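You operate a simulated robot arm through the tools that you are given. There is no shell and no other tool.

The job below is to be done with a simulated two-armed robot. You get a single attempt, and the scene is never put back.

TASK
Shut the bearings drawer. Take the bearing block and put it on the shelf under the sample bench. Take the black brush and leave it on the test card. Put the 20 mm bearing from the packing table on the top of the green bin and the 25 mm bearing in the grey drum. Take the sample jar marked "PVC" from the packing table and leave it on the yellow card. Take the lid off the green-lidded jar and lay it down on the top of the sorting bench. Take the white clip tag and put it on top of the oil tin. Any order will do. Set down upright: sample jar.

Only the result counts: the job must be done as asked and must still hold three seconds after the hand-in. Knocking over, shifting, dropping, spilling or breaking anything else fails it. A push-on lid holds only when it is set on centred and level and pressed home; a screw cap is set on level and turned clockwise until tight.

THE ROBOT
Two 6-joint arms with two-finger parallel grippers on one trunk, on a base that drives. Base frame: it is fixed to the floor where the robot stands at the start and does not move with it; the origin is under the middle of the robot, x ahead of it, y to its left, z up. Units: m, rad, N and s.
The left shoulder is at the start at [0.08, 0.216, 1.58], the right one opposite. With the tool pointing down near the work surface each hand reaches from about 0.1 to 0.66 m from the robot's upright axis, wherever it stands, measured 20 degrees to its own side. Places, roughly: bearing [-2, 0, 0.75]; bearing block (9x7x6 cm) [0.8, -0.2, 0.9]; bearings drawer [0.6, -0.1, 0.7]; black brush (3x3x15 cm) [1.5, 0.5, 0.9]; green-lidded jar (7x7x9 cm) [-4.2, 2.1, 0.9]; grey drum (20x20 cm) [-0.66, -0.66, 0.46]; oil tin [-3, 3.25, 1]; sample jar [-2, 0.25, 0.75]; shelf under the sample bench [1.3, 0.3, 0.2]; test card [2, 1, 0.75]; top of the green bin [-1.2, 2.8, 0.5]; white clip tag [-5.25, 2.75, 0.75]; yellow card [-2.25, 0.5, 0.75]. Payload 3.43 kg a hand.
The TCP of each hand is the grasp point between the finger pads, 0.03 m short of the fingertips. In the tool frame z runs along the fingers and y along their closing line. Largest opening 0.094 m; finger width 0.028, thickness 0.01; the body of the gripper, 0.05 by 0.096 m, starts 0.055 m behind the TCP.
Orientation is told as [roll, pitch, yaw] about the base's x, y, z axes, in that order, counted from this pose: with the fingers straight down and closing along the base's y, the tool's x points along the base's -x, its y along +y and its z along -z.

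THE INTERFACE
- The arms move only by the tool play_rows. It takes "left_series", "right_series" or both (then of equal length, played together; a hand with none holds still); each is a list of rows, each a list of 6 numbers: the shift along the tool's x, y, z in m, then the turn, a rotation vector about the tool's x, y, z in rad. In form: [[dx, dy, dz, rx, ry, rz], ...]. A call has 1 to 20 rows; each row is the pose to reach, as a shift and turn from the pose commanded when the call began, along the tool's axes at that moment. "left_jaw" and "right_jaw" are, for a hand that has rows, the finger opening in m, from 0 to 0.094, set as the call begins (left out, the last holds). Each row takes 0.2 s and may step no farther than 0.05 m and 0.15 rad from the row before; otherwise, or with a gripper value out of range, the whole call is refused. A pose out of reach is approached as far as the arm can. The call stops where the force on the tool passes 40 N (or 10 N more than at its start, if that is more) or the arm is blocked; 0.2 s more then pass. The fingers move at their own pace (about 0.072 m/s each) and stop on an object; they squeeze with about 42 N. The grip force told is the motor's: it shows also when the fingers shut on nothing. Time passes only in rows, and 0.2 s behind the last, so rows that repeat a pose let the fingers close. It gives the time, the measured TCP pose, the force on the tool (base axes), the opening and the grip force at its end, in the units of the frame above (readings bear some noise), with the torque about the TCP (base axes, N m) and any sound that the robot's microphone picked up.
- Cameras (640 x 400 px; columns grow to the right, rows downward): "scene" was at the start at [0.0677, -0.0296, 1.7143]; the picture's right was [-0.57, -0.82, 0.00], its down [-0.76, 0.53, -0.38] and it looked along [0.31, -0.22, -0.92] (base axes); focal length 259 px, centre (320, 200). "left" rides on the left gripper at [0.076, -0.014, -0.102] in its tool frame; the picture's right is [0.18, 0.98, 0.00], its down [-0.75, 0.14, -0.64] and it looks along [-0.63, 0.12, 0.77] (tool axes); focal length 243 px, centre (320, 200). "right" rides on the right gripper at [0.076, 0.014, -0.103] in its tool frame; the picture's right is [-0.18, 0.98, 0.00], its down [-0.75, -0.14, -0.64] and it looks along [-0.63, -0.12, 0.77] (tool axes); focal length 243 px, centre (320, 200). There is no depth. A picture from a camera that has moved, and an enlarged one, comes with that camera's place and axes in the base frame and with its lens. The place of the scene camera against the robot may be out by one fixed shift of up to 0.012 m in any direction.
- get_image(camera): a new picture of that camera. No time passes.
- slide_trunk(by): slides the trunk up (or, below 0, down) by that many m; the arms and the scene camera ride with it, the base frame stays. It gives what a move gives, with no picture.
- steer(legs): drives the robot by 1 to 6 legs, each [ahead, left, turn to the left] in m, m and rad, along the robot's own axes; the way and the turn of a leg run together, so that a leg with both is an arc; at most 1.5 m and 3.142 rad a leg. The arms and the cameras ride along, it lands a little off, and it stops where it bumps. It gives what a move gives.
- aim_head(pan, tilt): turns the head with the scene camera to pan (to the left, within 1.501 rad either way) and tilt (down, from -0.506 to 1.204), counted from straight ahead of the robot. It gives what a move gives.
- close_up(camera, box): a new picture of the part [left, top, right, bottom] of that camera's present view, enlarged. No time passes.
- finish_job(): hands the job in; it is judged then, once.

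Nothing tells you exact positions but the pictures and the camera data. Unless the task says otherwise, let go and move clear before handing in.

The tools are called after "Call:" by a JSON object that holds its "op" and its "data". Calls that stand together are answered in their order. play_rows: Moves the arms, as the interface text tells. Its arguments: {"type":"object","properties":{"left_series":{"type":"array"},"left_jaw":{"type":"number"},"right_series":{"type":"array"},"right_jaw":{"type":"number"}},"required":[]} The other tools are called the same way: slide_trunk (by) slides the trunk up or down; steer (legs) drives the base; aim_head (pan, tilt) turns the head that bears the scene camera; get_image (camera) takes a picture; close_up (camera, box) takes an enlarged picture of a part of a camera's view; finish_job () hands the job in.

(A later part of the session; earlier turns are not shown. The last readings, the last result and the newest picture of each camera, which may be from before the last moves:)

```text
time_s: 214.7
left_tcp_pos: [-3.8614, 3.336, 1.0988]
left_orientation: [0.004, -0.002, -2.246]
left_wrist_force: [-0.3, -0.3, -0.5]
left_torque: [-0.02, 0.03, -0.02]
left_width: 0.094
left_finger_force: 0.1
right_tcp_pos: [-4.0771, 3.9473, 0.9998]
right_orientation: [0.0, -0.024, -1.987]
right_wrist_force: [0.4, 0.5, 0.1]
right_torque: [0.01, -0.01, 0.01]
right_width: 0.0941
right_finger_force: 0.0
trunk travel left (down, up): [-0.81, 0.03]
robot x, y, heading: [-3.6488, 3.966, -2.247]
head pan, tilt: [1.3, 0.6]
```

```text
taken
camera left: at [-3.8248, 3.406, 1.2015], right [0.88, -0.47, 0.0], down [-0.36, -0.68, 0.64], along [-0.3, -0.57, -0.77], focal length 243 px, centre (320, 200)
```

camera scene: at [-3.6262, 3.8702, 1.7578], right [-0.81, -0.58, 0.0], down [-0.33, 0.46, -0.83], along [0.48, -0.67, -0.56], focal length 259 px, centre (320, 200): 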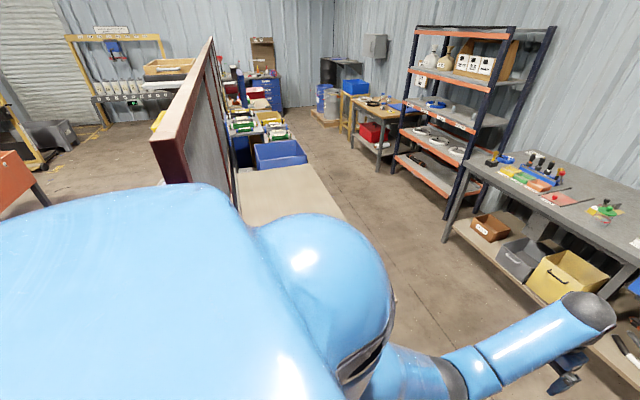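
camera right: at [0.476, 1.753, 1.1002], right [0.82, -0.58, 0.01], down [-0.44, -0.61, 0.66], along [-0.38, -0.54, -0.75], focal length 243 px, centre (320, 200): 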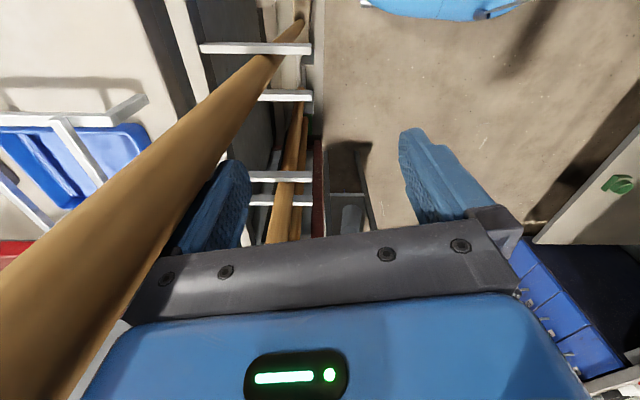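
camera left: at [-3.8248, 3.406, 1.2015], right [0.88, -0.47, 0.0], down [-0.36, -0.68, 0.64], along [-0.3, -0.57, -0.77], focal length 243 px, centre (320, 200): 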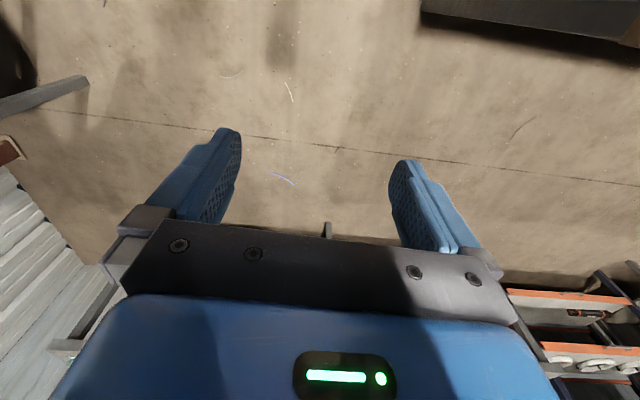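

The bench holds the green-lidded jar towards its left end and small clip tags at its right end. I'll drive up to the right end for a closer look.

Call:
{"op": "steer", "data": {"legs": [[0, 0, 0.03], [1.0, -0.35, 0]]}}

Call:
{"op": "aim_head", "data": {"pan": -0.2, "tilt": 0.85}}

Call:
{"op": "get_image", "data": {"camera": "scene"}}

```text
time_s: 220.5
left_tcp_pos: [-4.7214, 2.7412, 1.0988]
left_orientation: [0.004, -0.002, -2.218]
left_wrist_force: [-0.3, -0.1, -1.0]
left_torque: [0.0, 0.01, 0.02]
left_width: 0.0941
left_finger_force: 0.0
right_tcp_pos: [-4.956, 3.3462, 0.9998]
right_orientation: [0.001, -0.023, -1.961]
right_wrist_force: [0.0, 0.4, -0.3]
right_torque: [0.0, -0.03, 0.0]
right_width: 0.0939
right_finger_force: 0.0
trunk travel left (down, up): [-0.81, 0.03]
robot x, y, heading: [-4.5306, 3.3714, -2.217]
head pan, tilt: [1.3, 0.6]
```

```text
time_s: 222.1
left_tcp_pos: [-4.7224, 2.7414, 1.0981]
left_orientation: [0.003, 0.0, -2.216]
left_wrist_force: [0.5, -0.7, 0.8]
left_torque: [-0.01, -0.02, -0.01]
left_width: 0.0941
left_finger_force: 0.1
right_tcp_pos: [-4.9561, 3.3459, 0.9989]
right_orientation: [0.001, -0.024, -1.96]
right_wrist_force: [1.4, 0.3, 0.2]
right_torque: [-0.01, 0.0, -0.03]
right_width: 0.0939
right_finger_force: 0.0
trunk travel left (down, up): [-0.81, 0.03]
robot x, y, heading: [-4.5303, 3.3733, -2.215]
head pan, tilt: [-0.201, 0.85]
```

```text
taken
camera scene: at [-4.6161, 3.2994, 1.7369], right [-0.66, 0.75, 0.0], down [0.56, 0.5, -0.66], along [-0.49, -0.44, -0.75], focal length 259 px, centre (320, 200)
```

scene: 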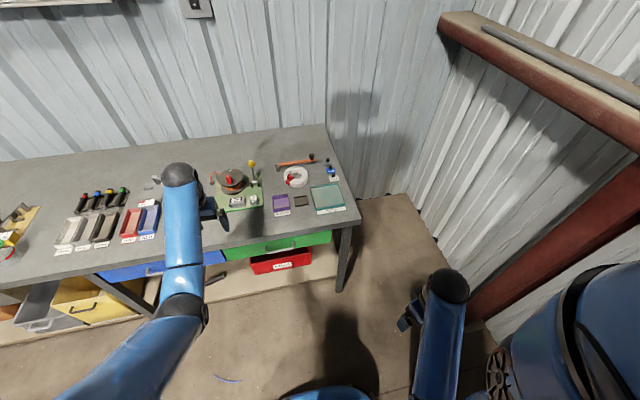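

Call:
{"op": "close_up", "data": {"camera": "scene", "box": [250, 140, 370, 215]}}

Call:
{"op": "close_up", "data": {"camera": "scene", "box": [305, 145, 355, 177]}}

```text
5.33 times, centred on (310, 178) of scene
camera zoom: at [-4.6161, 3.2994, 1.7369], right [-0.66, 0.75, 0.0], down [0.56, 0.5, -0.66], along [-0.49, -0.44, -0.75], focal length 1383 px, centre (373, 320)
```

zoom: 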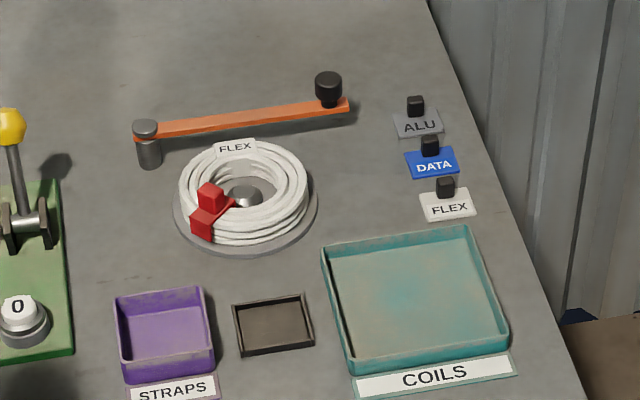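

```text
12.50 times, centred on (330, 161) of scene
camera zoom: at [-4.6161, 3.2994, 1.7369], right [-0.66, 0.75, 0.0], down [0.56, 0.5, -0.66], along [-0.49, -0.44, -0.75], focal length 3240 px, centre (195, 688)
```

zoom: 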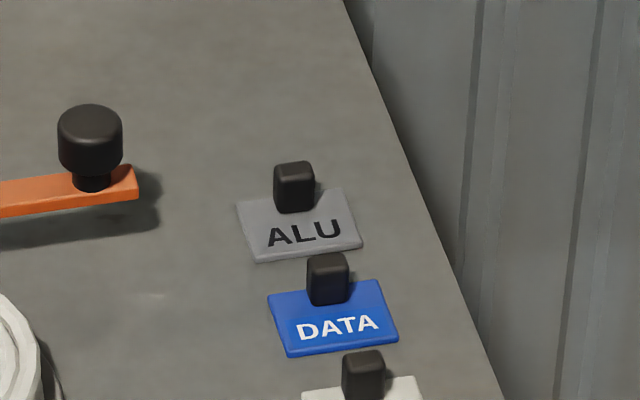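

The white clip tag is the one marked FLEX, near [-5.35, 2.73]. I'll draw the left hand back, square up the right hand, and approach with the right hand for the tag.

Call:
{"op": "play_rows", "data": {"left_series": [[0.045, 0, 0, 0, 0, 0], [0.09, 0, 0, 0, 0, 0], [0.135, 0, 0, 0, 0, 0], [0.18, 0, 0, 0, 0, 0], [0.225, 0, 0, 0, 0, 0]], "right_series": [[-0.03, 0.003, -0.01, 0, 0, 0.05], [-0.06, 0.006, -0.02, 0, 0, 0.1], [-0.09, 0.01, -0.03, 0, 0, 0.15], [-0.12, 0.013, -0.04, 0, 0, 0.2], [-0.1515, 0.0162, -0.05, 0, 0, 0.255]], "right_jaw": 0.05}}

Call:
{"op": "steer", "data": {"legs": [[0.33, 0, 0]]}}

Call:
{"op": "get_image", "data": {"camera": "right"}}

Call:
{"op": "get_image", "data": {"camera": "scene"}}

```text
time_s: 223.3
left_tcp_pos: [-4.5922, 2.9153, 1.0145]
left_orientation: [0.004, -0.012, -2.217]
left_wrist_force: [-0.4, -0.5, -0.1]
left_torque: [0.0, 0.03, 0.01]
left_width: 0.0939
left_finger_force: 0.0
left hand out of reach, approached as far as the arm can: row 1, 2, 3, 4, 5
right_tcp_pos: [-4.9988, 3.1987, 1.0206]
right_orientation: [0.006, -0.027, -2.218]
right_wrist_force: [0.1, 0.2, 1.0]
right_torque: [-0.03, 0.01, 0.02]
right_width: 0.0497
right_finger_force: 0.1
right hand out of reach, approached as far as the arm can: row 3, 4, 5
trunk travel left (down, up): [-0.81, 0.03]
robot x, y, heading: [-4.5287, 3.3732, -2.211]
head pan, tilt: [-0.201, 0.85]
```

```text
time_s: 225.5
left_tcp_pos: [-4.789, 2.651, 1.0158]
left_orientation: [0.004, -0.011, -2.215]
left_wrist_force: [0.6, 0.1, -0.9]
left_torque: [0.01, -0.01, -0.03]
left_width: 0.0941
left_finger_force: 0.1
right_tcp_pos: [-5.1964, 2.9355, 1.0215]
right_orientation: [0.006, -0.027, -2.212]
right_wrist_force: [-0.6, -1.2, 1.2]
right_torque: [-0.06, 0.01, -0.01]
right_width: 0.05
right_finger_force: 0.0
trunk travel left (down, up): [-0.81, 0.03]
robot x, y, heading: [-4.7259, 3.1119, -2.22]
head pan, tilt: [-0.201, 0.85]
```

```text
taken
camera right: at [-5.1381, 2.9901, 1.122], right [0.68, -0.74, 0.01], down [-0.56, -0.5, 0.66], along [-0.48, -0.45, -0.75], focal length 243 px, centre (320, 200)
```

right: 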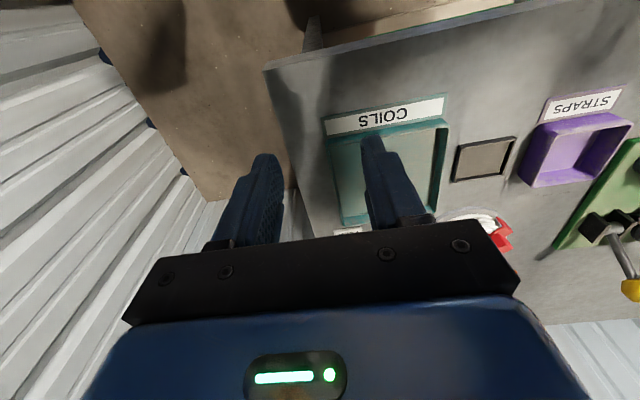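

```text
taken
camera scene: at [-4.8124, 3.0384, 1.7372], right [-0.66, 0.75, 0.0], down [0.56, 0.5, -0.66], along [-0.49, -0.44, -0.75], focal length 259 px, centre (320, 200)
```

scene: 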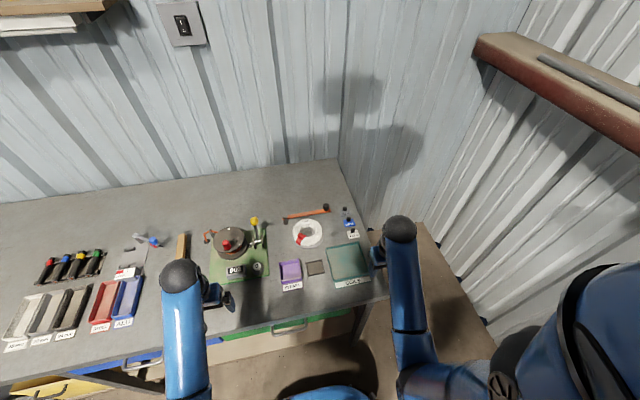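

I'll zoom on the FLEX tag from here to fix its place.

Call:
{"op": "close_up", "data": {"camera": "scene", "box": [310, 195, 390, 245]}}

Call:
{"op": "close_up", "data": {"camera": "right", "box": [260, 120, 460, 245]}}

```text
8.00 times, centred on (350, 220) of scene
camera zoom: at [-4.8124, 3.0384, 1.7372], right [-0.66, 0.75, 0.0], down [0.56, 0.5, -0.66], along [-0.49, -0.44, -0.75], focal length 2074 px, centre (80, 40)
```

zoom: 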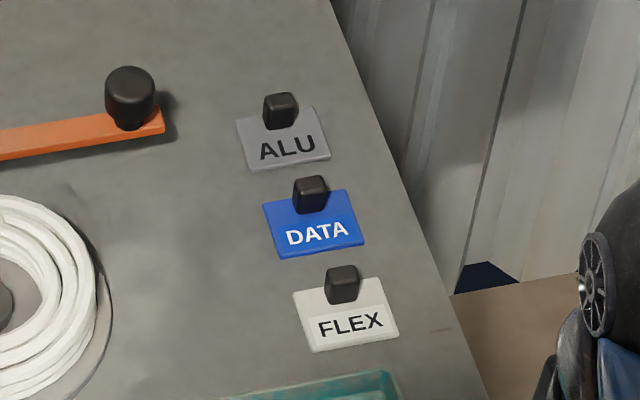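

```text
3.20 times, centred on (360, 182) of right
camera zoom: at [-5.1381, 2.9901, 1.122], right [0.68, -0.74, 0.01], down [-0.56, -0.5, 0.66], along [-0.48, -0.45, -0.75], focal length 776 px, centre (192, 256)
```

zoom: 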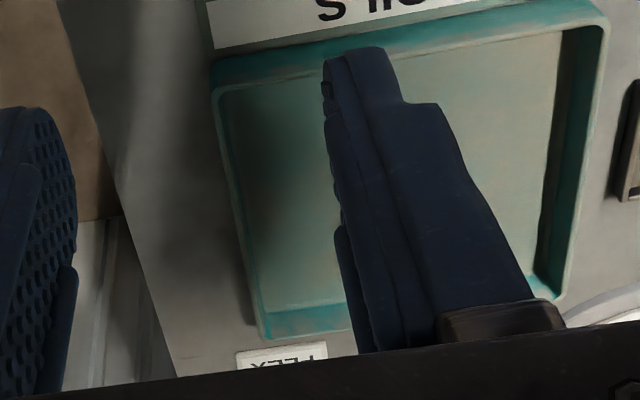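

Both cameras agree: the bench top is at z 0.865 and the tag's black knob sits at about [-5.339, 2.742]. I'll move the right hand above it with a slight forward tilt.

Call:
{"op": "play_rows", "data": {"right_series": [[-0.04, 0, 0.004, 0, -0.05, 0], [-0.08, 0, 0.008, 0, -0.1, 0], [-0.12, 0.001, 0.015, 0, -0.15, 0], [-0.16, 0.001, 0.025, 0, -0.2, 0], [-0.2, 0.002, 0.035, 0, -0.25, 0], [-0.233, 0.002, 0.046, 0, -0.273, 0], [-0.233, 0.002, 0.046, 0, -0.273, 0]], "right_jaw": 0.05}}

Call:
{"op": "get_image", "data": {"camera": "right"}}

Call:
{"op": "close_up", "data": {"camera": "scene", "box": [290, 170, 450, 270]}}

```text
time_s: 227.1
left_tcp_pos: [-4.7903, 2.649, 1.0145]
left_orientation: [0.004, -0.008, -2.214]
left_wrist_force: [0.0, -0.1, 0.0]
left_torque: [-0.01, 0.0, -0.02]
left_width: 0.094
left_finger_force: 0.1
right_tcp_pos: [-5.3388, 2.7437, 0.9803]
right_orientation: [0.006, -0.299, -2.215]
right_wrist_force: [0.2, -0.8, 0.2]
right_torque: [0.01, -0.02, 0.0]
right_width: 0.0498
right_finger_force: 0.0
trunk travel left (down, up): [-0.81, 0.03]
robot x, y, heading: [-4.7283, 3.1071, -2.216]
head pan, tilt: [-0.201, 0.85]
```

```text
taken
camera right: at [-5.2638, 2.8177, 1.0559], right [0.68, -0.73, 0.06], down [-0.44, -0.34, 0.83], along [-0.59, -0.6, -0.55], focal length 243 px, centre (320, 200)
```

right: 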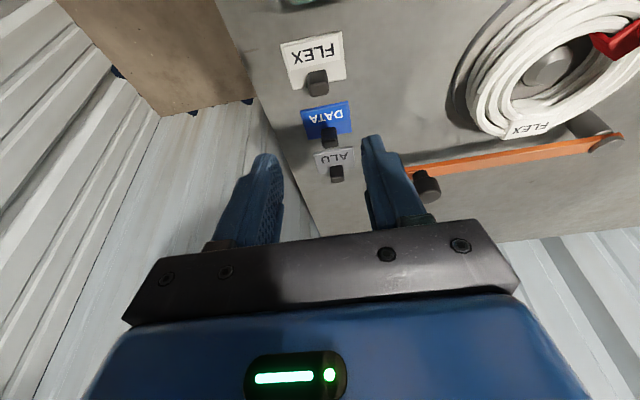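

```text
4.00 times, centred on (370, 220) of scene
camera zoom: at [-4.8147, 3.0354, 1.7369], right [-0.66, 0.75, 0.0], down [0.56, 0.5, -0.66], along [-0.49, -0.44, -0.75], focal length 1037 px, centre (120, 120)
```

zoom: 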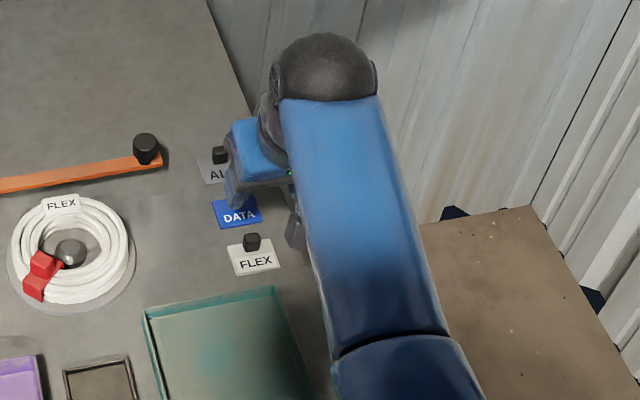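

The knob is right beneath the fingers. I'll descend onto it and close.

Call:
{"op": "play_rows", "data": {"right_series": [[0.0074, 0.003, 0.0239, 0, 0, 0], [0.0147, 0.003, 0.0478, 0, 0, 0], [0.0192, 0.003, 0.062, 0, 0, 0], [0.0218, 0.003, 0.0707, 0, 0, 0]], "right_jaw": 0.05}}

Call:
{"op": "get_image", "data": {"camera": "right"}}

```text
time_s: 228.1
left_tcp_pos: [-4.7905, 2.6487, 1.0152]
left_orientation: [0.004, -0.009, -2.215]
left_wrist_force: [-0.6, 0.1, -0.1]
left_torque: [-0.04, -0.01, 0.01]
left_width: 0.094
left_finger_force: 0.0
right_tcp_pos: [-5.3331, 2.7426, 0.9053]
right_orientation: [0.005, -0.297, -2.214]
right_wrist_force: [1.1, 0.7, -0.5]
right_torque: [-0.01, -0.01, 0.04]
right_width: 0.05
right_finger_force: 0.0
trunk travel left (down, up): [-0.81, 0.03]
robot x, y, heading: [-4.7295, 3.111, -2.217]
head pan, tilt: [-0.201, 0.85]
```

```text
taken
camera right: at [-5.2604, 2.8163, 0.9818], right [0.68, -0.73, 0.06], down [-0.44, -0.34, 0.83], along [-0.59, -0.6, -0.55], focal length 243 px, centre (320, 200)
```

right: 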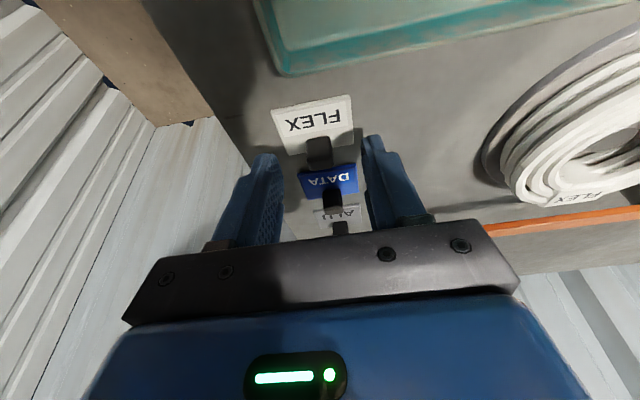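

The knob is centred between the fingertips. Closing now.

Call:
{"op": "play_rows", "data": {"right_series": [[0, 0, 0, 0, 0, 0], [0, 0, 0, 0, 0, 0], [0, 0, 0, 0, 0, 0]], "right_jaw": 0.0}}

Call:
{"op": "play_rows", "data": {"right_series": [[-0.0088, 0, -0.0287, 0, 0, 0], [-0.0206, 0, -0.0669, 0, 0, 0], [-0.0295, 0, -0.0956, 0, 0, 0], [-0.0353, 0, -0.1147, 0, 0, 0]], "right_jaw": 0.0}}

Call:
{"op": "get_image", "data": {"camera": "right"}}

```text
time_s: 228.9
left_tcp_pos: [-4.7904, 2.6483, 1.0139]
left_orientation: [0.003, -0.009, -2.216]
left_wrist_force: [-0.1, -0.1, 1.1]
left_torque: [-0.02, -0.03, -0.01]
left_width: 0.0939
left_finger_force: 0.1
right_tcp_pos: [-5.3341, 2.7425, 0.9065]
right_orientation: [0.007, -0.299, -2.215]
right_wrist_force: [-0.1, 0.4, -0.4]
right_torque: [0.01, -0.01, -0.01]
right_width: 0.0145
right_finger_force: 42.1
trunk travel left (down, up): [-0.81, 0.03]
robot x, y, heading: [-4.7274, 3.1051, -2.215]
head pan, tilt: [-0.201, 0.85]
```

```text
time_s: 229.9
left_tcp_pos: [-4.7901, 2.6493, 1.0133]
left_orientation: [0.003, -0.009, -2.214]
left_wrist_force: [-0.1, 0.1, 0.2]
left_torque: [0.01, -0.04, 0.01]
left_width: 0.0941
left_finger_force: 0.1
right_tcp_pos: [-5.3348, 2.7425, 1.0263]
right_orientation: [0.008, -0.297, -2.215]
right_wrist_force: [-0.2, 0.2, 0.0]
right_torque: [0.04, 0.05, 0.01]
right_width: 0.0142
right_finger_force: 42.1
trunk travel left (down, up): [-0.81, 0.03]
robot x, y, heading: [-4.7289, 3.1118, -2.214]
head pan, tilt: [-0.201, 0.85]
```

```text
taken
camera right: at [-5.2612, 2.817, 1.1023], right [0.68, -0.73, 0.06], down [-0.44, -0.34, 0.83], along [-0.59, -0.59, -0.55], focal length 243 px, centre (320, 200)
```

right: 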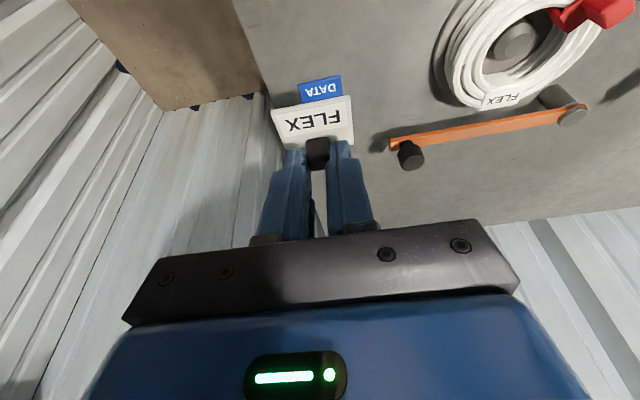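

The FLEX tag is held. I'll draw the right hand in, back off from the bench and turn to find the oil tin by the partition.

Call:
{"op": "play_rows", "data": {"right_series": [[0.035, 0, -0.012, 0, 0, 0], [0.075, 0, -0.024, 0, 0, 0], [0.115, 0, -0.036, 0, 0, 0], [0.155, 0, -0.048, 0, 0, 0], [0.191, 0, -0.0589, 0, 0, 0]], "right_jaw": 0.0}}

Call:
{"op": "steer", "data": {"legs": [[-0.6, 0.0, 0], [0, 0.35, 0]]}}

Call:
{"op": "aim_head", "data": {"pan": 1.45, "tilt": 0.5}}

Call:
{"op": "get_image", "data": {"camera": "scene"}}

Call:
{"op": "get_image", "data": {"camera": "right"}}

```text
time_s: 231.1
left_tcp_pos: [-4.7889, 2.6506, 1.0155]
left_orientation: [0.004, -0.011, -2.214]
left_wrist_force: [-0.4, 0.2, 0.2]
left_torque: [-0.02, 0.01, -0.01]
left_width: 0.094
left_finger_force: 0.1
right_tcp_pos: [-5.212, 2.9064, 1.0275]
right_orientation: [0.006, -0.301, -2.215]
right_wrist_force: [0.4, 0.0, -0.4]
right_torque: [0.04, 0.06, 0.04]
right_width: 0.0138
right_finger_force: 41.9
trunk travel left (down, up): [-0.81, 0.03]
robot x, y, heading: [-4.731, 3.1095, -2.217]
head pan, tilt: [-0.201, 0.85]
```

```text
time_s: 236.3
left_tcp_pos: [-4.1485, 2.9225, 1.0153]
left_orientation: [0.007, -0.009, -2.211]
left_wrist_force: [0.1, -0.4, 0.5]
left_torque: [-0.02, 0.0, 0.01]
left_width: 0.0941
left_finger_force: 0.1
right_tcp_pos: [-4.573, 3.1764, 1.0249]
right_orientation: [0.008, -0.3, -2.213]
right_wrist_force: [0.5, 0.4, 0.3]
right_torque: [0.02, -0.02, -0.04]
right_width: 0.0139
right_finger_force: 42.0
trunk travel left (down, up): [-0.81, 0.03]
robot x, y, heading: [-4.0855, 3.3821, -2.212]
head pan, tilt: [-0.201, 0.85]
```

```text
time_s: 238.0
left_tcp_pos: [-4.1472, 2.9222, 1.0153]
left_orientation: [0.003, -0.009, -2.211]
left_wrist_force: [-0.5, -0.1, 0.2]
left_torque: [-0.03, 0.0, 0.0]
left_width: 0.0939
left_finger_force: 0.0
right_tcp_pos: [-4.5727, 3.1759, 1.0264]
right_orientation: [0.007, -0.297, -2.213]
right_wrist_force: [0.7, 0.3, -0.2]
right_torque: [0.06, 0.0, 0.02]
right_width: 0.0143
right_finger_force: 42.2
trunk travel left (down, up): [-0.81, 0.03]
robot x, y, heading: [-4.0863, 3.3792, -2.213]
head pan, tilt: [1.45, 0.499]
```

```text
taken
camera scene: at [-4.0485, 3.2969, 1.7669], right [-0.69, -0.72, 0.0], down [-0.35, 0.33, -0.88], along [0.63, -0.61, -0.48], focal length 259 px, centre (320, 200)
```

scene: 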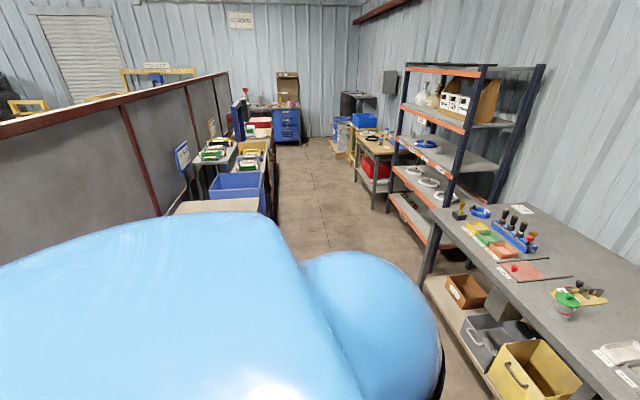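

```text
taken
camera right: at [-4.4988, 3.2494, 1.1024], right [0.68, -0.73, 0.06], down [-0.43, -0.34, 0.83], along [-0.59, -0.6, -0.55], focal length 243 px, centre (320, 200)
```

right: 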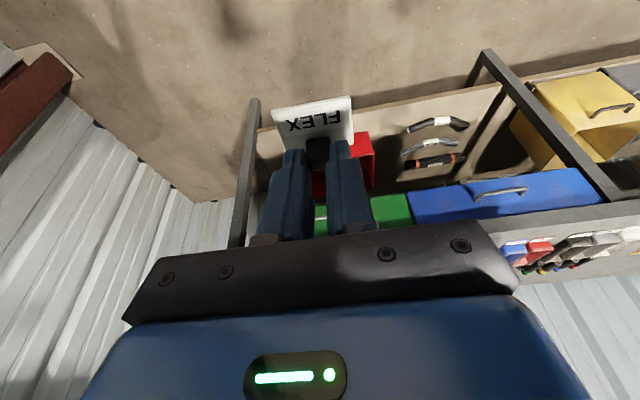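

I'll turn left to face the table behind the partition and search for the oil tin.

Call:
{"op": "steer", "data": {"legs": [[0, 0, 1.9]]}}

Call:
{"op": "aim_head", "data": {"pan": 0.1, "tilt": 0.6}}

Call:
{"op": "get_image", "data": {"camera": "scene"}}

```text
time_s: 243.0
left_tcp_pos: [-3.6334, 3.4733, 1.0148]
left_orientation: [0.004, -0.009, -0.309]
left_wrist_force: [-0.4, -0.7, -0.4]
left_torque: [-0.03, 0.01, -0.01]
left_width: 0.0943
left_finger_force: 0.2
right_tcp_pos: [-3.7342, 2.9889, 1.0264]
right_orientation: [0.006, -0.3, -0.311]
right_wrist_force: [-0.8, -0.1, 0.1]
right_torque: [0.02, 0.03, 0.03]
right_width: 0.0139
right_finger_force: 42.1
trunk travel left (down, up): [-0.81, 0.03]
robot x, y, heading: [-4.0879, 3.3797, -0.308]
head pan, tilt: [1.45, 0.499]
```

```text
time_s: 244.5
left_tcp_pos: [-3.6322, 3.4725, 1.0143]
left_orientation: [0.003, -0.009, -0.31]
left_wrist_force: [0.3, 0.5, 0.2]
left_torque: [0.02, -0.02, -0.02]
left_width: 0.0939
left_finger_force: 0.1
right_tcp_pos: [-3.7341, 2.9883, 1.0261]
right_orientation: [0.006, -0.299, -0.311]
right_wrist_force: [0.3, 0.2, -1.0]
right_torque: [-0.01, 0.05, 0.03]
right_width: 0.0141
right_finger_force: 42.1
trunk travel left (down, up): [-0.81, 0.03]
robot x, y, heading: [-4.0878, 3.3837, -0.312]
head pan, tilt: [0.099, 0.6]
```

```text
taken
camera scene: at [-3.9811, 3.3564, 1.7578], right [-0.21, -0.98, 0.0], down [-0.55, 0.12, -0.83], along [0.81, -0.17, -0.57], focal length 259 px, centre (320, 200)
```

scene: 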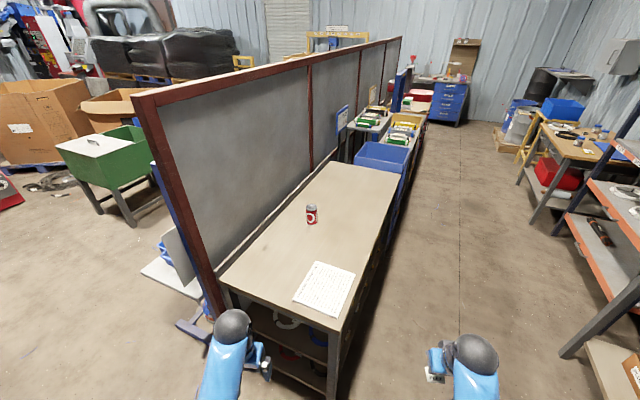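

A small can stands on the table at about [-2.95, 3.19], matching the oil tin's listed spot. I'll zoom to confirm.

Call:
{"op": "close_up", "data": {"camera": "scene", "box": [280, 190, 344, 230]}}

```text
10.00 times, centred on (312, 210) of scene
camera zoom: at [-3.9811, 3.3564, 1.7578], right [-0.21, -0.98, 0.0], down [-0.55, 0.12, -0.83], along [0.81, -0.17, -0.57], focal length 2592 px, centre (400, 100)
```

zoom: 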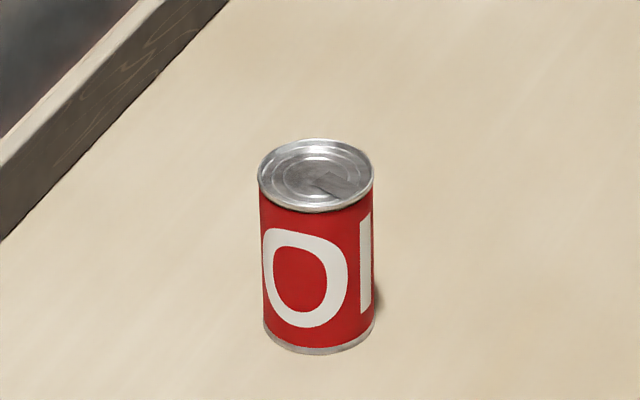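

It reads "OIL", so this is the oil tin: about 6 cm wide, top near z 0.97. I'll position myself beside this table, facing it, with the tin ahead of the right hand.

Call:
{"op": "steer", "data": {"legs": [[0, 0, 1.228], [-0.12, 0, 0], [0, -0.8, 0]]}}

Call:
{"op": "aim_head", "data": {"pan": -0.3, "tilt": 0.85}}

Call:
{"op": "get_image", "data": {"camera": "scene"}}

Call:
{"op": "get_image", "data": {"camera": "right"}}

```text
time_s: 252.7
left_tcp_pos: [-3.4581, 3.2615, 1.0135]
left_orientation: [0.002, -0.008, 0.92]
left_wrist_force: [-0.8, 0.3, -0.7]
left_torque: [0.03, -0.04, 0.01]
left_width: 0.094
left_finger_force: 0.2
right_tcp_pos: [-3.0362, 3.0059, 1.0274]
right_orientation: [0.005, -0.299, 0.921]
right_wrist_force: [0.3, -0.2, -0.4]
right_torque: [0.01, 0.04, 0.01]
right_width: 0.014
right_finger_force: 42.0
trunk travel left (down, up): [-0.81, 0.03]
robot x, y, heading: [-3.5206, 2.8023, 0.922]
head pan, tilt: [0.099, 0.6]
```

```text
time_s: 253.6
left_tcp_pos: [-3.4576, 3.2624, 1.0139]
left_orientation: [0.004, -0.011, 0.92]
left_wrist_force: [-0.4, -0.4, 0.9]
left_torque: [-0.04, -0.01, 0.02]
left_width: 0.094
left_finger_force: 0.1
right_tcp_pos: [-3.0355, 3.0051, 1.0257]
right_orientation: [0.007, -0.297, 0.919]
right_wrist_force: [-0.2, 0.4, -1.0]
right_torque: [0.01, 0.02, 0.01]
right_width: 0.0141
right_finger_force: 42.2
trunk travel left (down, up): [-0.81, 0.03]
robot x, y, heading: [-3.524, 2.8029, 0.916]
head pan, tilt: [-0.3, 0.85]
```

```text
taken
camera scene: at [-3.4506, 2.8756, 1.7369], right [0.58, -0.81, 0.0], down [-0.61, -0.44, -0.66], along [0.54, 0.38, -0.75], focal length 259 px, centre (320, 200)
```

scene: 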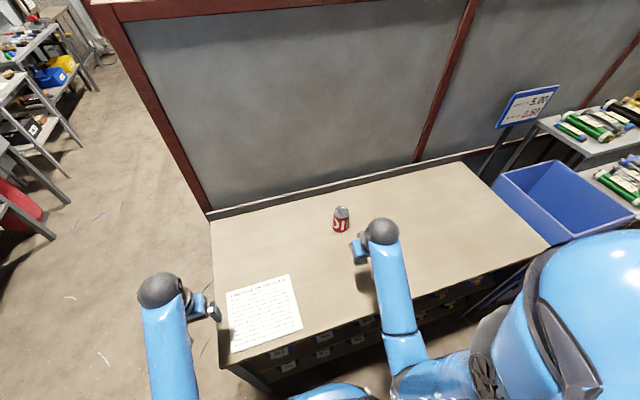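

```text
taken
camera right: at [-3.1078, 2.9296, 1.1022], right [-0.68, 0.73, 0.06], down [0.44, 0.33, 0.83], along [0.59, 0.59, -0.55], focal length 243 px, centre (320, 200)
```

right: 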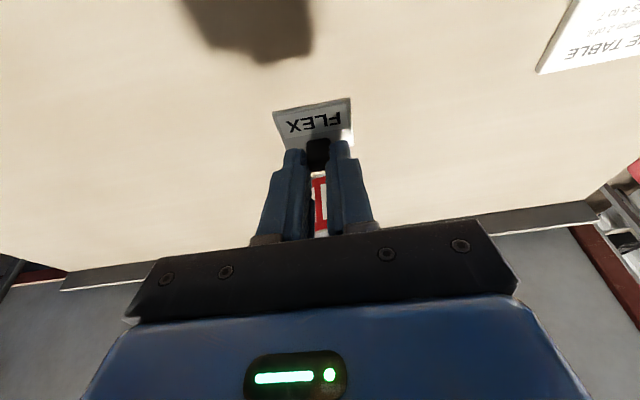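

The tin is straight ahead of the right hand. I'll zoom for its exact position.

Call:
{"op": "close_up", "data": {"camera": "scene", "box": [308, 195, 388, 245]}}

Call:
{"op": "close_up", "data": {"camera": "right", "box": [260, 90, 380, 240]}}

```text
8.00 times, centred on (348, 220) of scene
camera zoom: at [-3.4506, 2.8756, 1.7369], right [0.58, -0.81, 0.0], down [-0.61, -0.44, -0.66], along [0.54, 0.38, -0.75], focal length 2074 px, centre (96, 40)
```

zoom: 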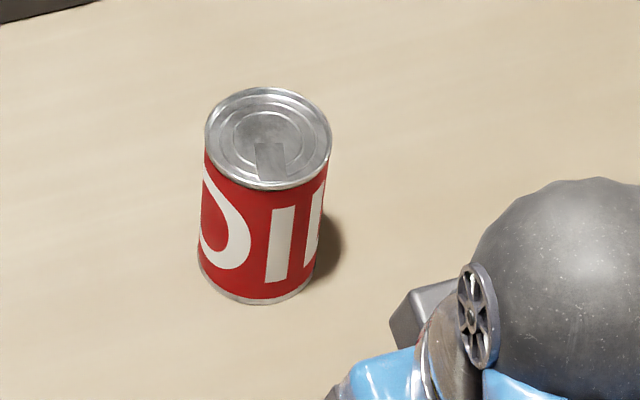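

```text
2.67 times, centred on (320, 165) of right
camera zoom: at [-3.1078, 2.9296, 1.1022], right [-0.68, 0.73, 0.06], down [0.44, 0.33, 0.83], along [0.59, 0.59, -0.55], focal length 647 px, centre (320, 293)
```

zoom: 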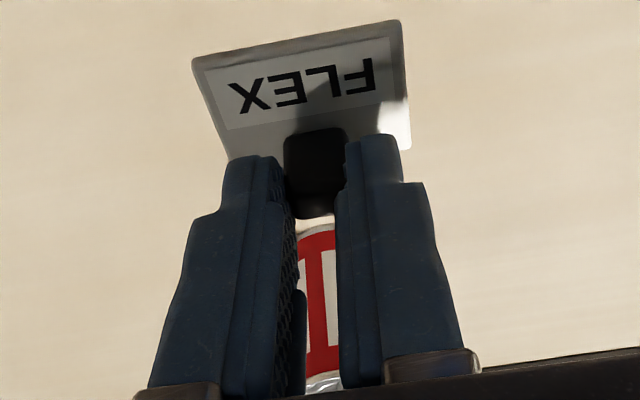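

The tin's centre is about 0.218 m ahead of the tool and 14 mm to the right. I'll raise the tag, move it over the tin and check.

Call:
{"op": "play_rows", "data": {"right_series": [[-0.0088, 0, -0.0287, 0, 0, 0], [-0.0448, -0.002, -0.018, 0, 0, 0], [-0.0848, -0.005, -0.005, 0, 0, 0], [-0.1248, -0.008, 0.007, 0, 0, 0], [-0.1648, -0.011, 0.0193, 0, 0, 0], [-0.2048, -0.014, 0.0316, 0, 0, 0], [-0.2248, -0.014, 0.0377, 0, 0, 0], [-0.2248, -0.014, 0.0377, 0, 0, 0]], "right_jaw": 0.0}}

Call:
{"op": "get_image", "data": {"camera": "right"}}

Call:
{"op": "close_up", "data": {"camera": "scene", "box": [290, 170, 410, 245]}}

```text
time_s: 255.4
left_tcp_pos: [-3.4588, 3.2615, 1.0139]
left_orientation: [0.004, -0.01, 0.919]
left_wrist_force: [0.8, 0.6, -0.3]
left_torque: [-0.01, -0.01, -0.02]
left_width: 0.0937
left_finger_force: 0.1
right_tcp_pos: [-2.8893, 3.1736, 1.0563]
right_orientation: [0.007, -0.299, 0.92]
right_wrist_force: [-0.1, 1.2, 0.7]
right_torque: [-0.01, -0.02, 0.01]
right_width: 0.0138
right_finger_force: 41.7
trunk travel left (down, up): [-0.81, 0.03]
robot x, y, heading: [-3.5235, 2.8026, 0.918]
head pan, tilt: [-0.3, 0.85]
```

```text
taken
camera right: at [-2.9616, 3.1006, 1.1322], right [-0.68, 0.73, 0.06], down [0.44, 0.33, 0.83], along [0.59, 0.59, -0.55], focal length 243 px, centre (320, 200)
```

right: 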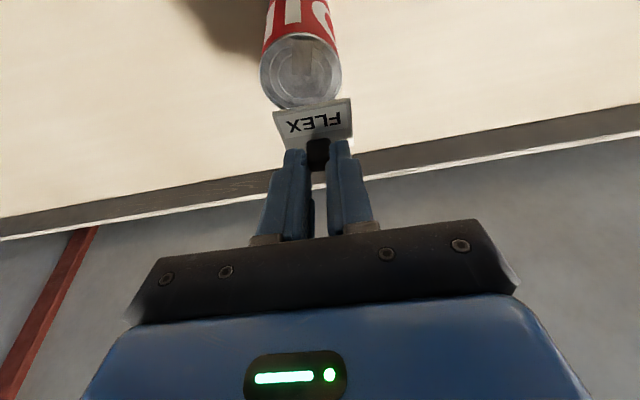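

```text
5.33 times, centred on (350, 208) of scene
camera zoom: at [-3.4517, 2.8753, 1.737], right [0.58, -0.81, 0.0], down [-0.61, -0.44, -0.66], along [0.54, 0.38, -0.75], focal length 1383 px, centre (160, 160)
```

zoom: 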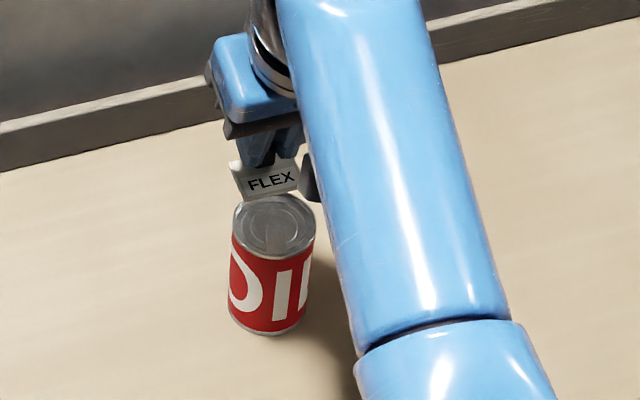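

Lateral offset is about 7 mm, so I'll correct that and lower the tag slowly onto the tin.

Call:
{"op": "play_rows", "data": {"right_series": [[0.0029, -0.0067, -0.0009, 0, 0, 0], [0.0088, -0.0067, 0.0182, 0, 0, 0], [0.0132, -0.0067, 0.0326, 0, 0, 0], [0.0153, -0.0067, 0.0393, 0, 0, 0], [0.0165, -0.0067, 0.0431, 0, 0, 0], [0.0176, -0.0067, 0.0469, 0, 0, 0]], "right_jaw": 0.0}}

Call:
{"op": "get_image", "data": {"camera": "right"}}

Call:
{"op": "close_up", "data": {"camera": "scene", "box": [290, 170, 410, 245]}}

```text
time_s: 256.8
left_tcp_pos: [-3.46, 3.2607, 1.0133]
left_orientation: [0.003, -0.009, 0.92]
left_wrist_force: [-0.4, 0.1, 0.4]
left_torque: [0.03, 0.0, 0.02]
left_width: 0.0941
left_finger_force: 0.1
right_tcp_pos: [-2.8844, 3.1682, 1.0064]
right_orientation: [0.007, -0.297, 0.919]
right_wrist_force: [0.3, 0.1, 1.2]
right_torque: [-0.04, -0.04, 0.01]
right_width: 0.0141
right_finger_force: 42.3
trunk travel left (down, up): [-0.81, 0.03]
robot x, y, heading: [-3.52, 2.8017, 0.919]
head pan, tilt: [-0.3, 0.85]
```

```text
taken
camera right: at [-2.9572, 3.0945, 1.0821], right [-0.68, 0.73, 0.06], down [0.44, 0.33, 0.83], along [0.59, 0.59, -0.55], focal length 243 px, centre (320, 200)
```

right: 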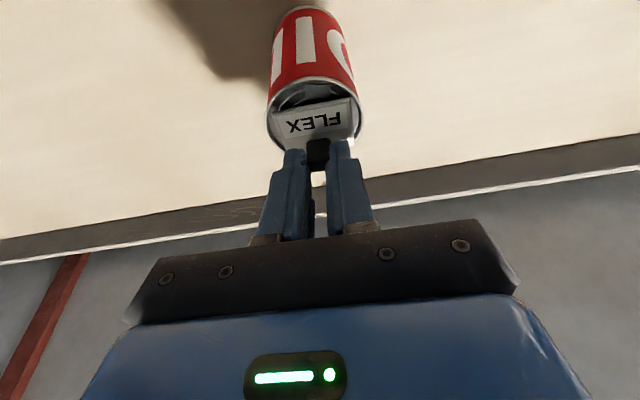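

```text
5.33 times, centred on (350, 208) of scene
camera zoom: at [-3.4515, 2.8757, 1.737], right [0.58, -0.81, 0.0], down [-0.61, -0.44, -0.66], along [0.54, 0.38, -0.75], focal length 1383 px, centre (160, 160)
```

zoom: 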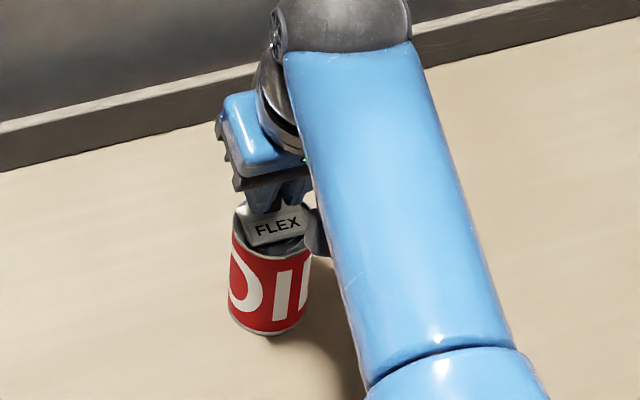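

It is nearly down and well centred. I'll continue in small steps until it touches.

Call:
{"op": "play_rows", "data": {"right_series": [[0.0009, 0, 0.0029, 0, 0, 0], [0.0018, 0, 0.0057, 0, 0, 0], [0.0023, 0, 0.0076, 0, 0, 0]], "right_jaw": 0.0}}

```text
time_s: 257.6
left_tcp_pos: [-3.4604, 3.2595, 1.0156]
left_orientation: [0.002, -0.012, 0.922]
left_wrist_force: [-0.9, 0.7, -0.6]
left_torque: [-0.01, -0.02, -0.03]
left_width: 0.0939
left_finger_force: 0.1
right_tcp_pos: [-2.885, 3.169, 1.0063]
right_orientation: [0.005, -0.312, 0.919]
right_wrist_force: [2.7, -1.0, 33.3]
right_torque: [-0.36, 0.13, 0.01]
right_width: 0.0143
right_finger_force: 42.0
trunk travel left (down, up): [-0.81, 0.03]
robot x, y, heading: [-3.5243, 2.8025, 0.922]
head pan, tilt: [-0.3, 0.85]
```

It is down with 33 N. I'll ease off the press, open and lift away.

Call:
{"op": "play_rows", "data": {"right_series": [[-0.0009, 0, -0.0029, 0, 0, 0], [-0.0018, 0, -0.0057, 0, 0, 0], [-0.0018, 0, -0.0057, 0, 0, 0]], "right_jaw": 0.0}}

Call:
{"op": "play_rows", "data": {"right_series": [[0, 0, 0, 0, 0, 0], [0, 0, 0, 0, 0, 0]], "right_jaw": 0.03}}

Call:
{"op": "play_rows", "data": {"right_series": [[-0.0059, 0, -0.0191, 0, 0, 0], [-0.0147, 0, -0.0478, 0, 0, 0], [-0.0264, 0, -0.086, 0, 0, 0], [0.01, 0, -0.11, 0, 0, 0], [0.05, 0, -0.122, 0, 0, 0], [0.09, 0, -0.134, 0, 0, 0]], "right_jaw": 0.03}}

Call:
{"op": "get_image", "data": {"camera": "right"}}

Call:
{"op": "close_up", "data": {"camera": "scene", "box": [290, 170, 410, 245]}}

```text
time_s: 258.4
left_tcp_pos: [-3.46, 3.2613, 1.0144]
left_orientation: [0.003, -0.01, 0.921]
left_wrist_force: [-0.1, -0.6, 0.4]
left_torque: [-0.03, 0.05, -0.03]
left_width: 0.0938
left_finger_force: 0.0
right_tcp_pos: [-2.8862, 3.1683, 1.0059]
right_orientation: [0.007, -0.3, 0.92]
right_wrist_force: [4.5, 3.9, 18.3]
right_torque: [0.2, -0.2, -0.01]
right_width: 0.0142
right_finger_force: 41.4
trunk travel left (down, up): [-0.81, 0.03]
robot x, y, heading: [-3.5216, 2.8045, 0.919]
head pan, tilt: [-0.3, 0.85]
```

```text
time_s: 259.0
left_tcp_pos: [-3.4583, 3.2611, 1.0139]
left_orientation: [0.003, -0.009, 0.921]
left_wrist_force: [0.1, 1.3, 0.2]
left_torque: [0.01, 0.01, 0.04]
left_width: 0.0937
left_finger_force: 0.1
right_tcp_pos: [-2.8859, 3.1677, 1.0027]
right_orientation: [0.008, -0.296, 0.92]
right_wrist_force: [-0.9, -0.4, -0.1]
right_torque: [0.0, -0.01, -0.02]
right_width: 0.03
right_finger_force: 0.1
trunk travel left (down, up): [-0.81, 0.03]
robot x, y, heading: [-3.5207, 2.8006, 0.92]
head pan, tilt: [-0.3, 0.85]
```

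```text
time_s: 260.4
left_tcp_pos: [-3.4592, 3.261, 1.015]
left_orientation: [0.003, -0.009, 0.922]
left_wrist_force: [-1.2, -0.6, -0.1]
left_torque: [0.02, -0.02, -0.03]
left_width: 0.0942
left_finger_force: 0.1
right_tcp_pos: [-2.9596, 3.0667, 1.1054]
right_orientation: [0.008, -0.299, 0.92]
right_wrist_force: [-0.2, 0.0, -0.2]
right_torque: [0.01, 0.0, 0.02]
right_width: 0.0302
right_finger_force: 0.1
trunk travel left (down, up): [-0.81, 0.03]
robot x, y, heading: [-3.5253, 2.8053, 0.922]
head pan, tilt: [-0.3, 0.85]
```

```text
taken
camera right: at [-3.0322, 2.9927, 1.1823], right [-0.68, 0.73, 0.06], down [0.44, 0.33, 0.83], along [0.59, 0.59, -0.55], focal length 243 px, centre (320, 200)
```

right: 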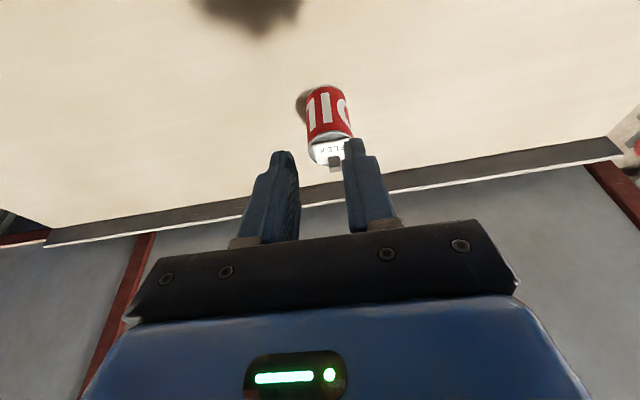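

```text
5.33 times, centred on (350, 208) of scene
camera zoom: at [-3.4522, 2.8745, 1.7371], right [0.58, -0.81, 0.0], down [-0.61, -0.44, -0.66], along [0.54, 0.38, -0.75], focal length 1383 px, centre (160, 160)
```

zoom: 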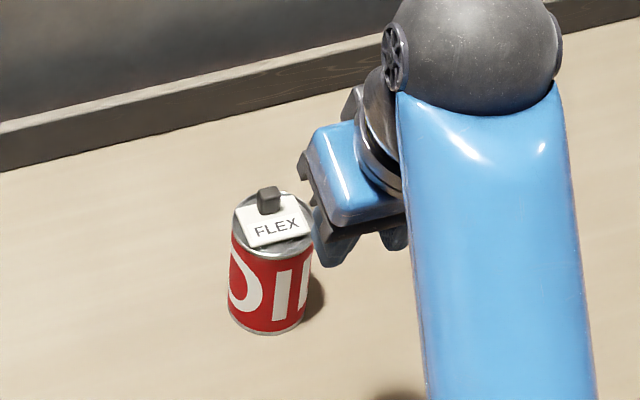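

The FLEX tag sits on the oil tin. Next is the green-lidded jar: I'll draw the right hand in, turn around and move up to it.

Call:
{"op": "play_rows", "data": {"right_series": [[0.04, 0, -0.012, 0, 0.06, 0], [0.08, 0, -0.024, 0, 0.12, 0], [0.115, 0, -0.036, 0, 0.18, 0], [0.115, 0, -0.036, 0, 0.24, 0], [0.115, 0, -0.036, 0, 0.3, 0]], "right_jaw": 0.094}}

Call:
{"op": "steer", "data": {"legs": [[0, 0, 3.14], [0.36, -0.12, 0]]}}

Call:
{"op": "aim_head", "data": {"pan": 0.0, "tilt": 0.95}}

Call:
{"op": "get_image", "data": {"camera": "scene"}}

Call:
{"op": "get_image", "data": {"camera": "left"}}

```text
time_s: 261.6
left_tcp_pos: [-3.4568, 3.2616, 1.0135]
left_orientation: [0.004, -0.007, 0.92]
left_wrist_force: [0.6, -0.1, 0.4]
left_torque: [0.02, 0.01, -0.01]
left_width: 0.0939
left_finger_force: 0.1
right_tcp_pos: [-3.022, 2.9824, 1.0185]
right_orientation: [0.007, -0.004, 0.922]
right_wrist_force: [0.3, -0.2, -0.2]
right_torque: [0.0, -0.04, 0.0]
right_width: 0.0941
right_finger_force: 0.1
right hand out of reach, approached as far as the arm can: row 2, 3, 4, 5
trunk travel left (down, up): [-0.81, 0.03]
robot x, y, heading: [-3.528, 2.8032, 0.916]
head pan, tilt: [-0.3, 0.85]
```

```text
time_s: 271.3
left_tcp_pos: [-3.9048, 2.1419, 1.0149]
left_orientation: [0.003, -0.011, -2.229]
left_wrist_force: [0.5, -0.5, -0.4]
left_torque: [-0.03, 0.02, 0.01]
left_width: 0.0941
left_finger_force: 0.0
right_tcp_pos: [-4.3378, 2.4255, 1.0196]
right_orientation: [0.003, -0.009, -2.23]
right_wrist_force: [-0.2, 0.1, -0.2]
right_torque: [-0.03, 0.01, -0.03]
right_width: 0.0941
right_finger_force: 0.0
trunk travel left (down, up): [-0.81, 0.03]
robot x, y, heading: [-3.8381, 2.5955, -2.231]
head pan, tilt: [-0.3, 0.85]
```

```text
time_s: 272.1
left_tcp_pos: [-3.9071, 2.1399, 1.0136]
left_orientation: [0.003, -0.009, -2.232]
left_wrist_force: [0.1, 0.2, 0.2]
left_torque: [-0.01, -0.03, -0.02]
left_width: 0.0939
left_finger_force: 0.1
right_tcp_pos: [-4.3402, 2.425, 1.0181]
right_orientation: [0.006, -0.006, -2.23]
right_wrist_force: [0.2, 0.2, -0.6]
right_torque: [-0.03, 0.0, 0.01]
right_width: 0.0943
right_finger_force: 0.0
trunk travel left (down, up): [-0.81, 0.03]
robot x, y, heading: [-3.8352, 2.5956, -2.233]
head pan, tilt: [0.0, 0.949]
```

```text
taken
camera scene: at [-3.9107, 2.519, 1.7294], right [-0.79, 0.62, 0.0], down [0.5, 0.64, -0.58], along [-0.36, -0.46, -0.81], focal length 259 px, centre (320, 200)
```

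scene: 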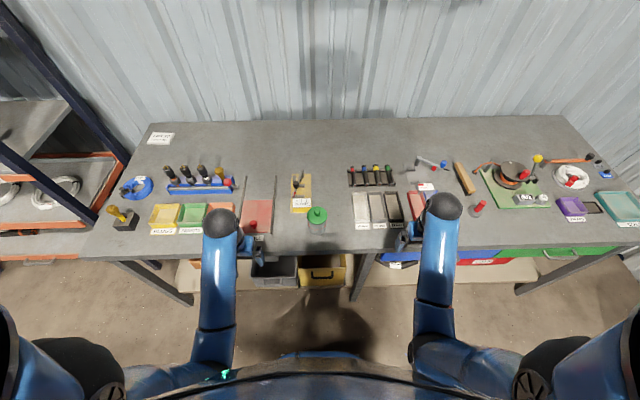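

```text
taken
camera left: at [-3.8724, 2.2102, 1.1161], right [0.89, -0.46, 0.0], down [-0.35, -0.68, 0.65], along [-0.3, -0.58, -0.76], focal length 243 px, centre (320, 200)
```

left: 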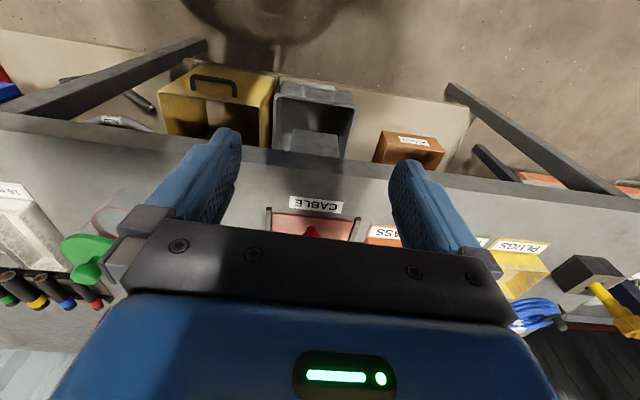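

Call:
{"op": "close_up", "data": {"camera": "scene", "box": [270, 165, 366, 225]}}

Call:
{"op": "close_up", "data": {"camera": "left", "box": [40, 180, 200, 300]}}

Call:
{"op": "close_up", "data": {"camera": "scene", "box": [100, 120, 260, 240]}}

```text
6.67 times, centred on (318, 195) of scene
camera zoom: at [-3.9107, 2.519, 1.7294], right [-0.79, 0.62, 0.0], down [0.5, 0.64, -0.58], along [-0.36, -0.46, -0.81], focal length 1728 px, centre (333, 233)
```

zoom: 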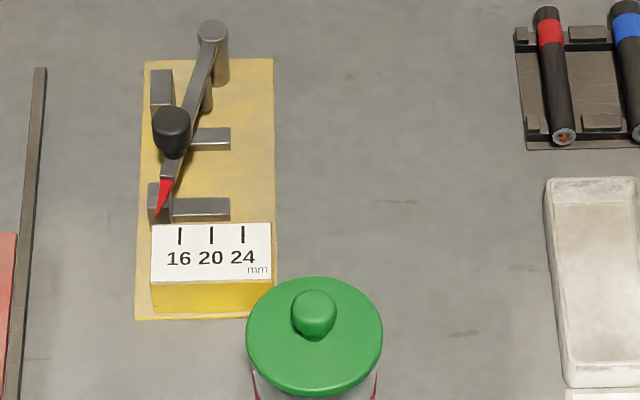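

```text
3.33 times, centred on (120, 240) of left
camera zoom: at [-3.8724, 2.2102, 1.1161], right [0.89, -0.46, 0.0], down [-0.35, -0.68, 0.65], along [-0.3, -0.58, -0.76], focal length 809 px, centre (987, 67)
```

zoom: 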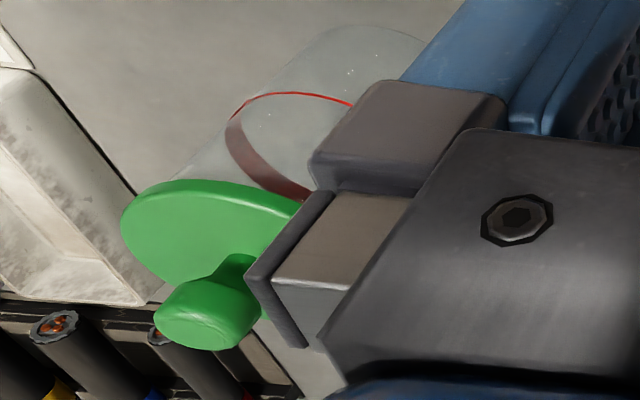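

```text
3.33 times, centred on (180, 180) of scene
camera zoom: at [-3.9107, 2.519, 1.7294], right [-0.79, 0.62, 0.0], down [0.5, 0.64, -0.58], along [-0.36, -0.46, -0.81], focal length 864 px, centre (787, 267)
```

zoom: 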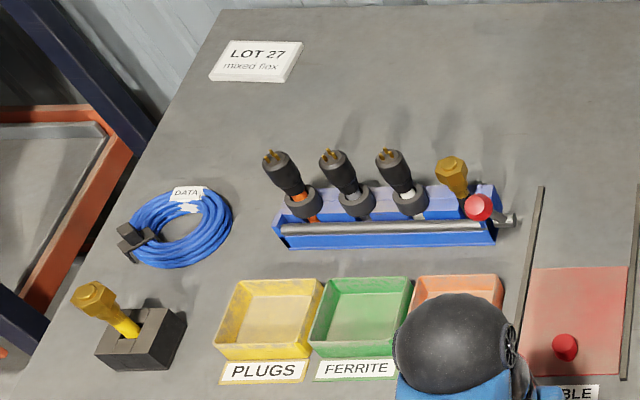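

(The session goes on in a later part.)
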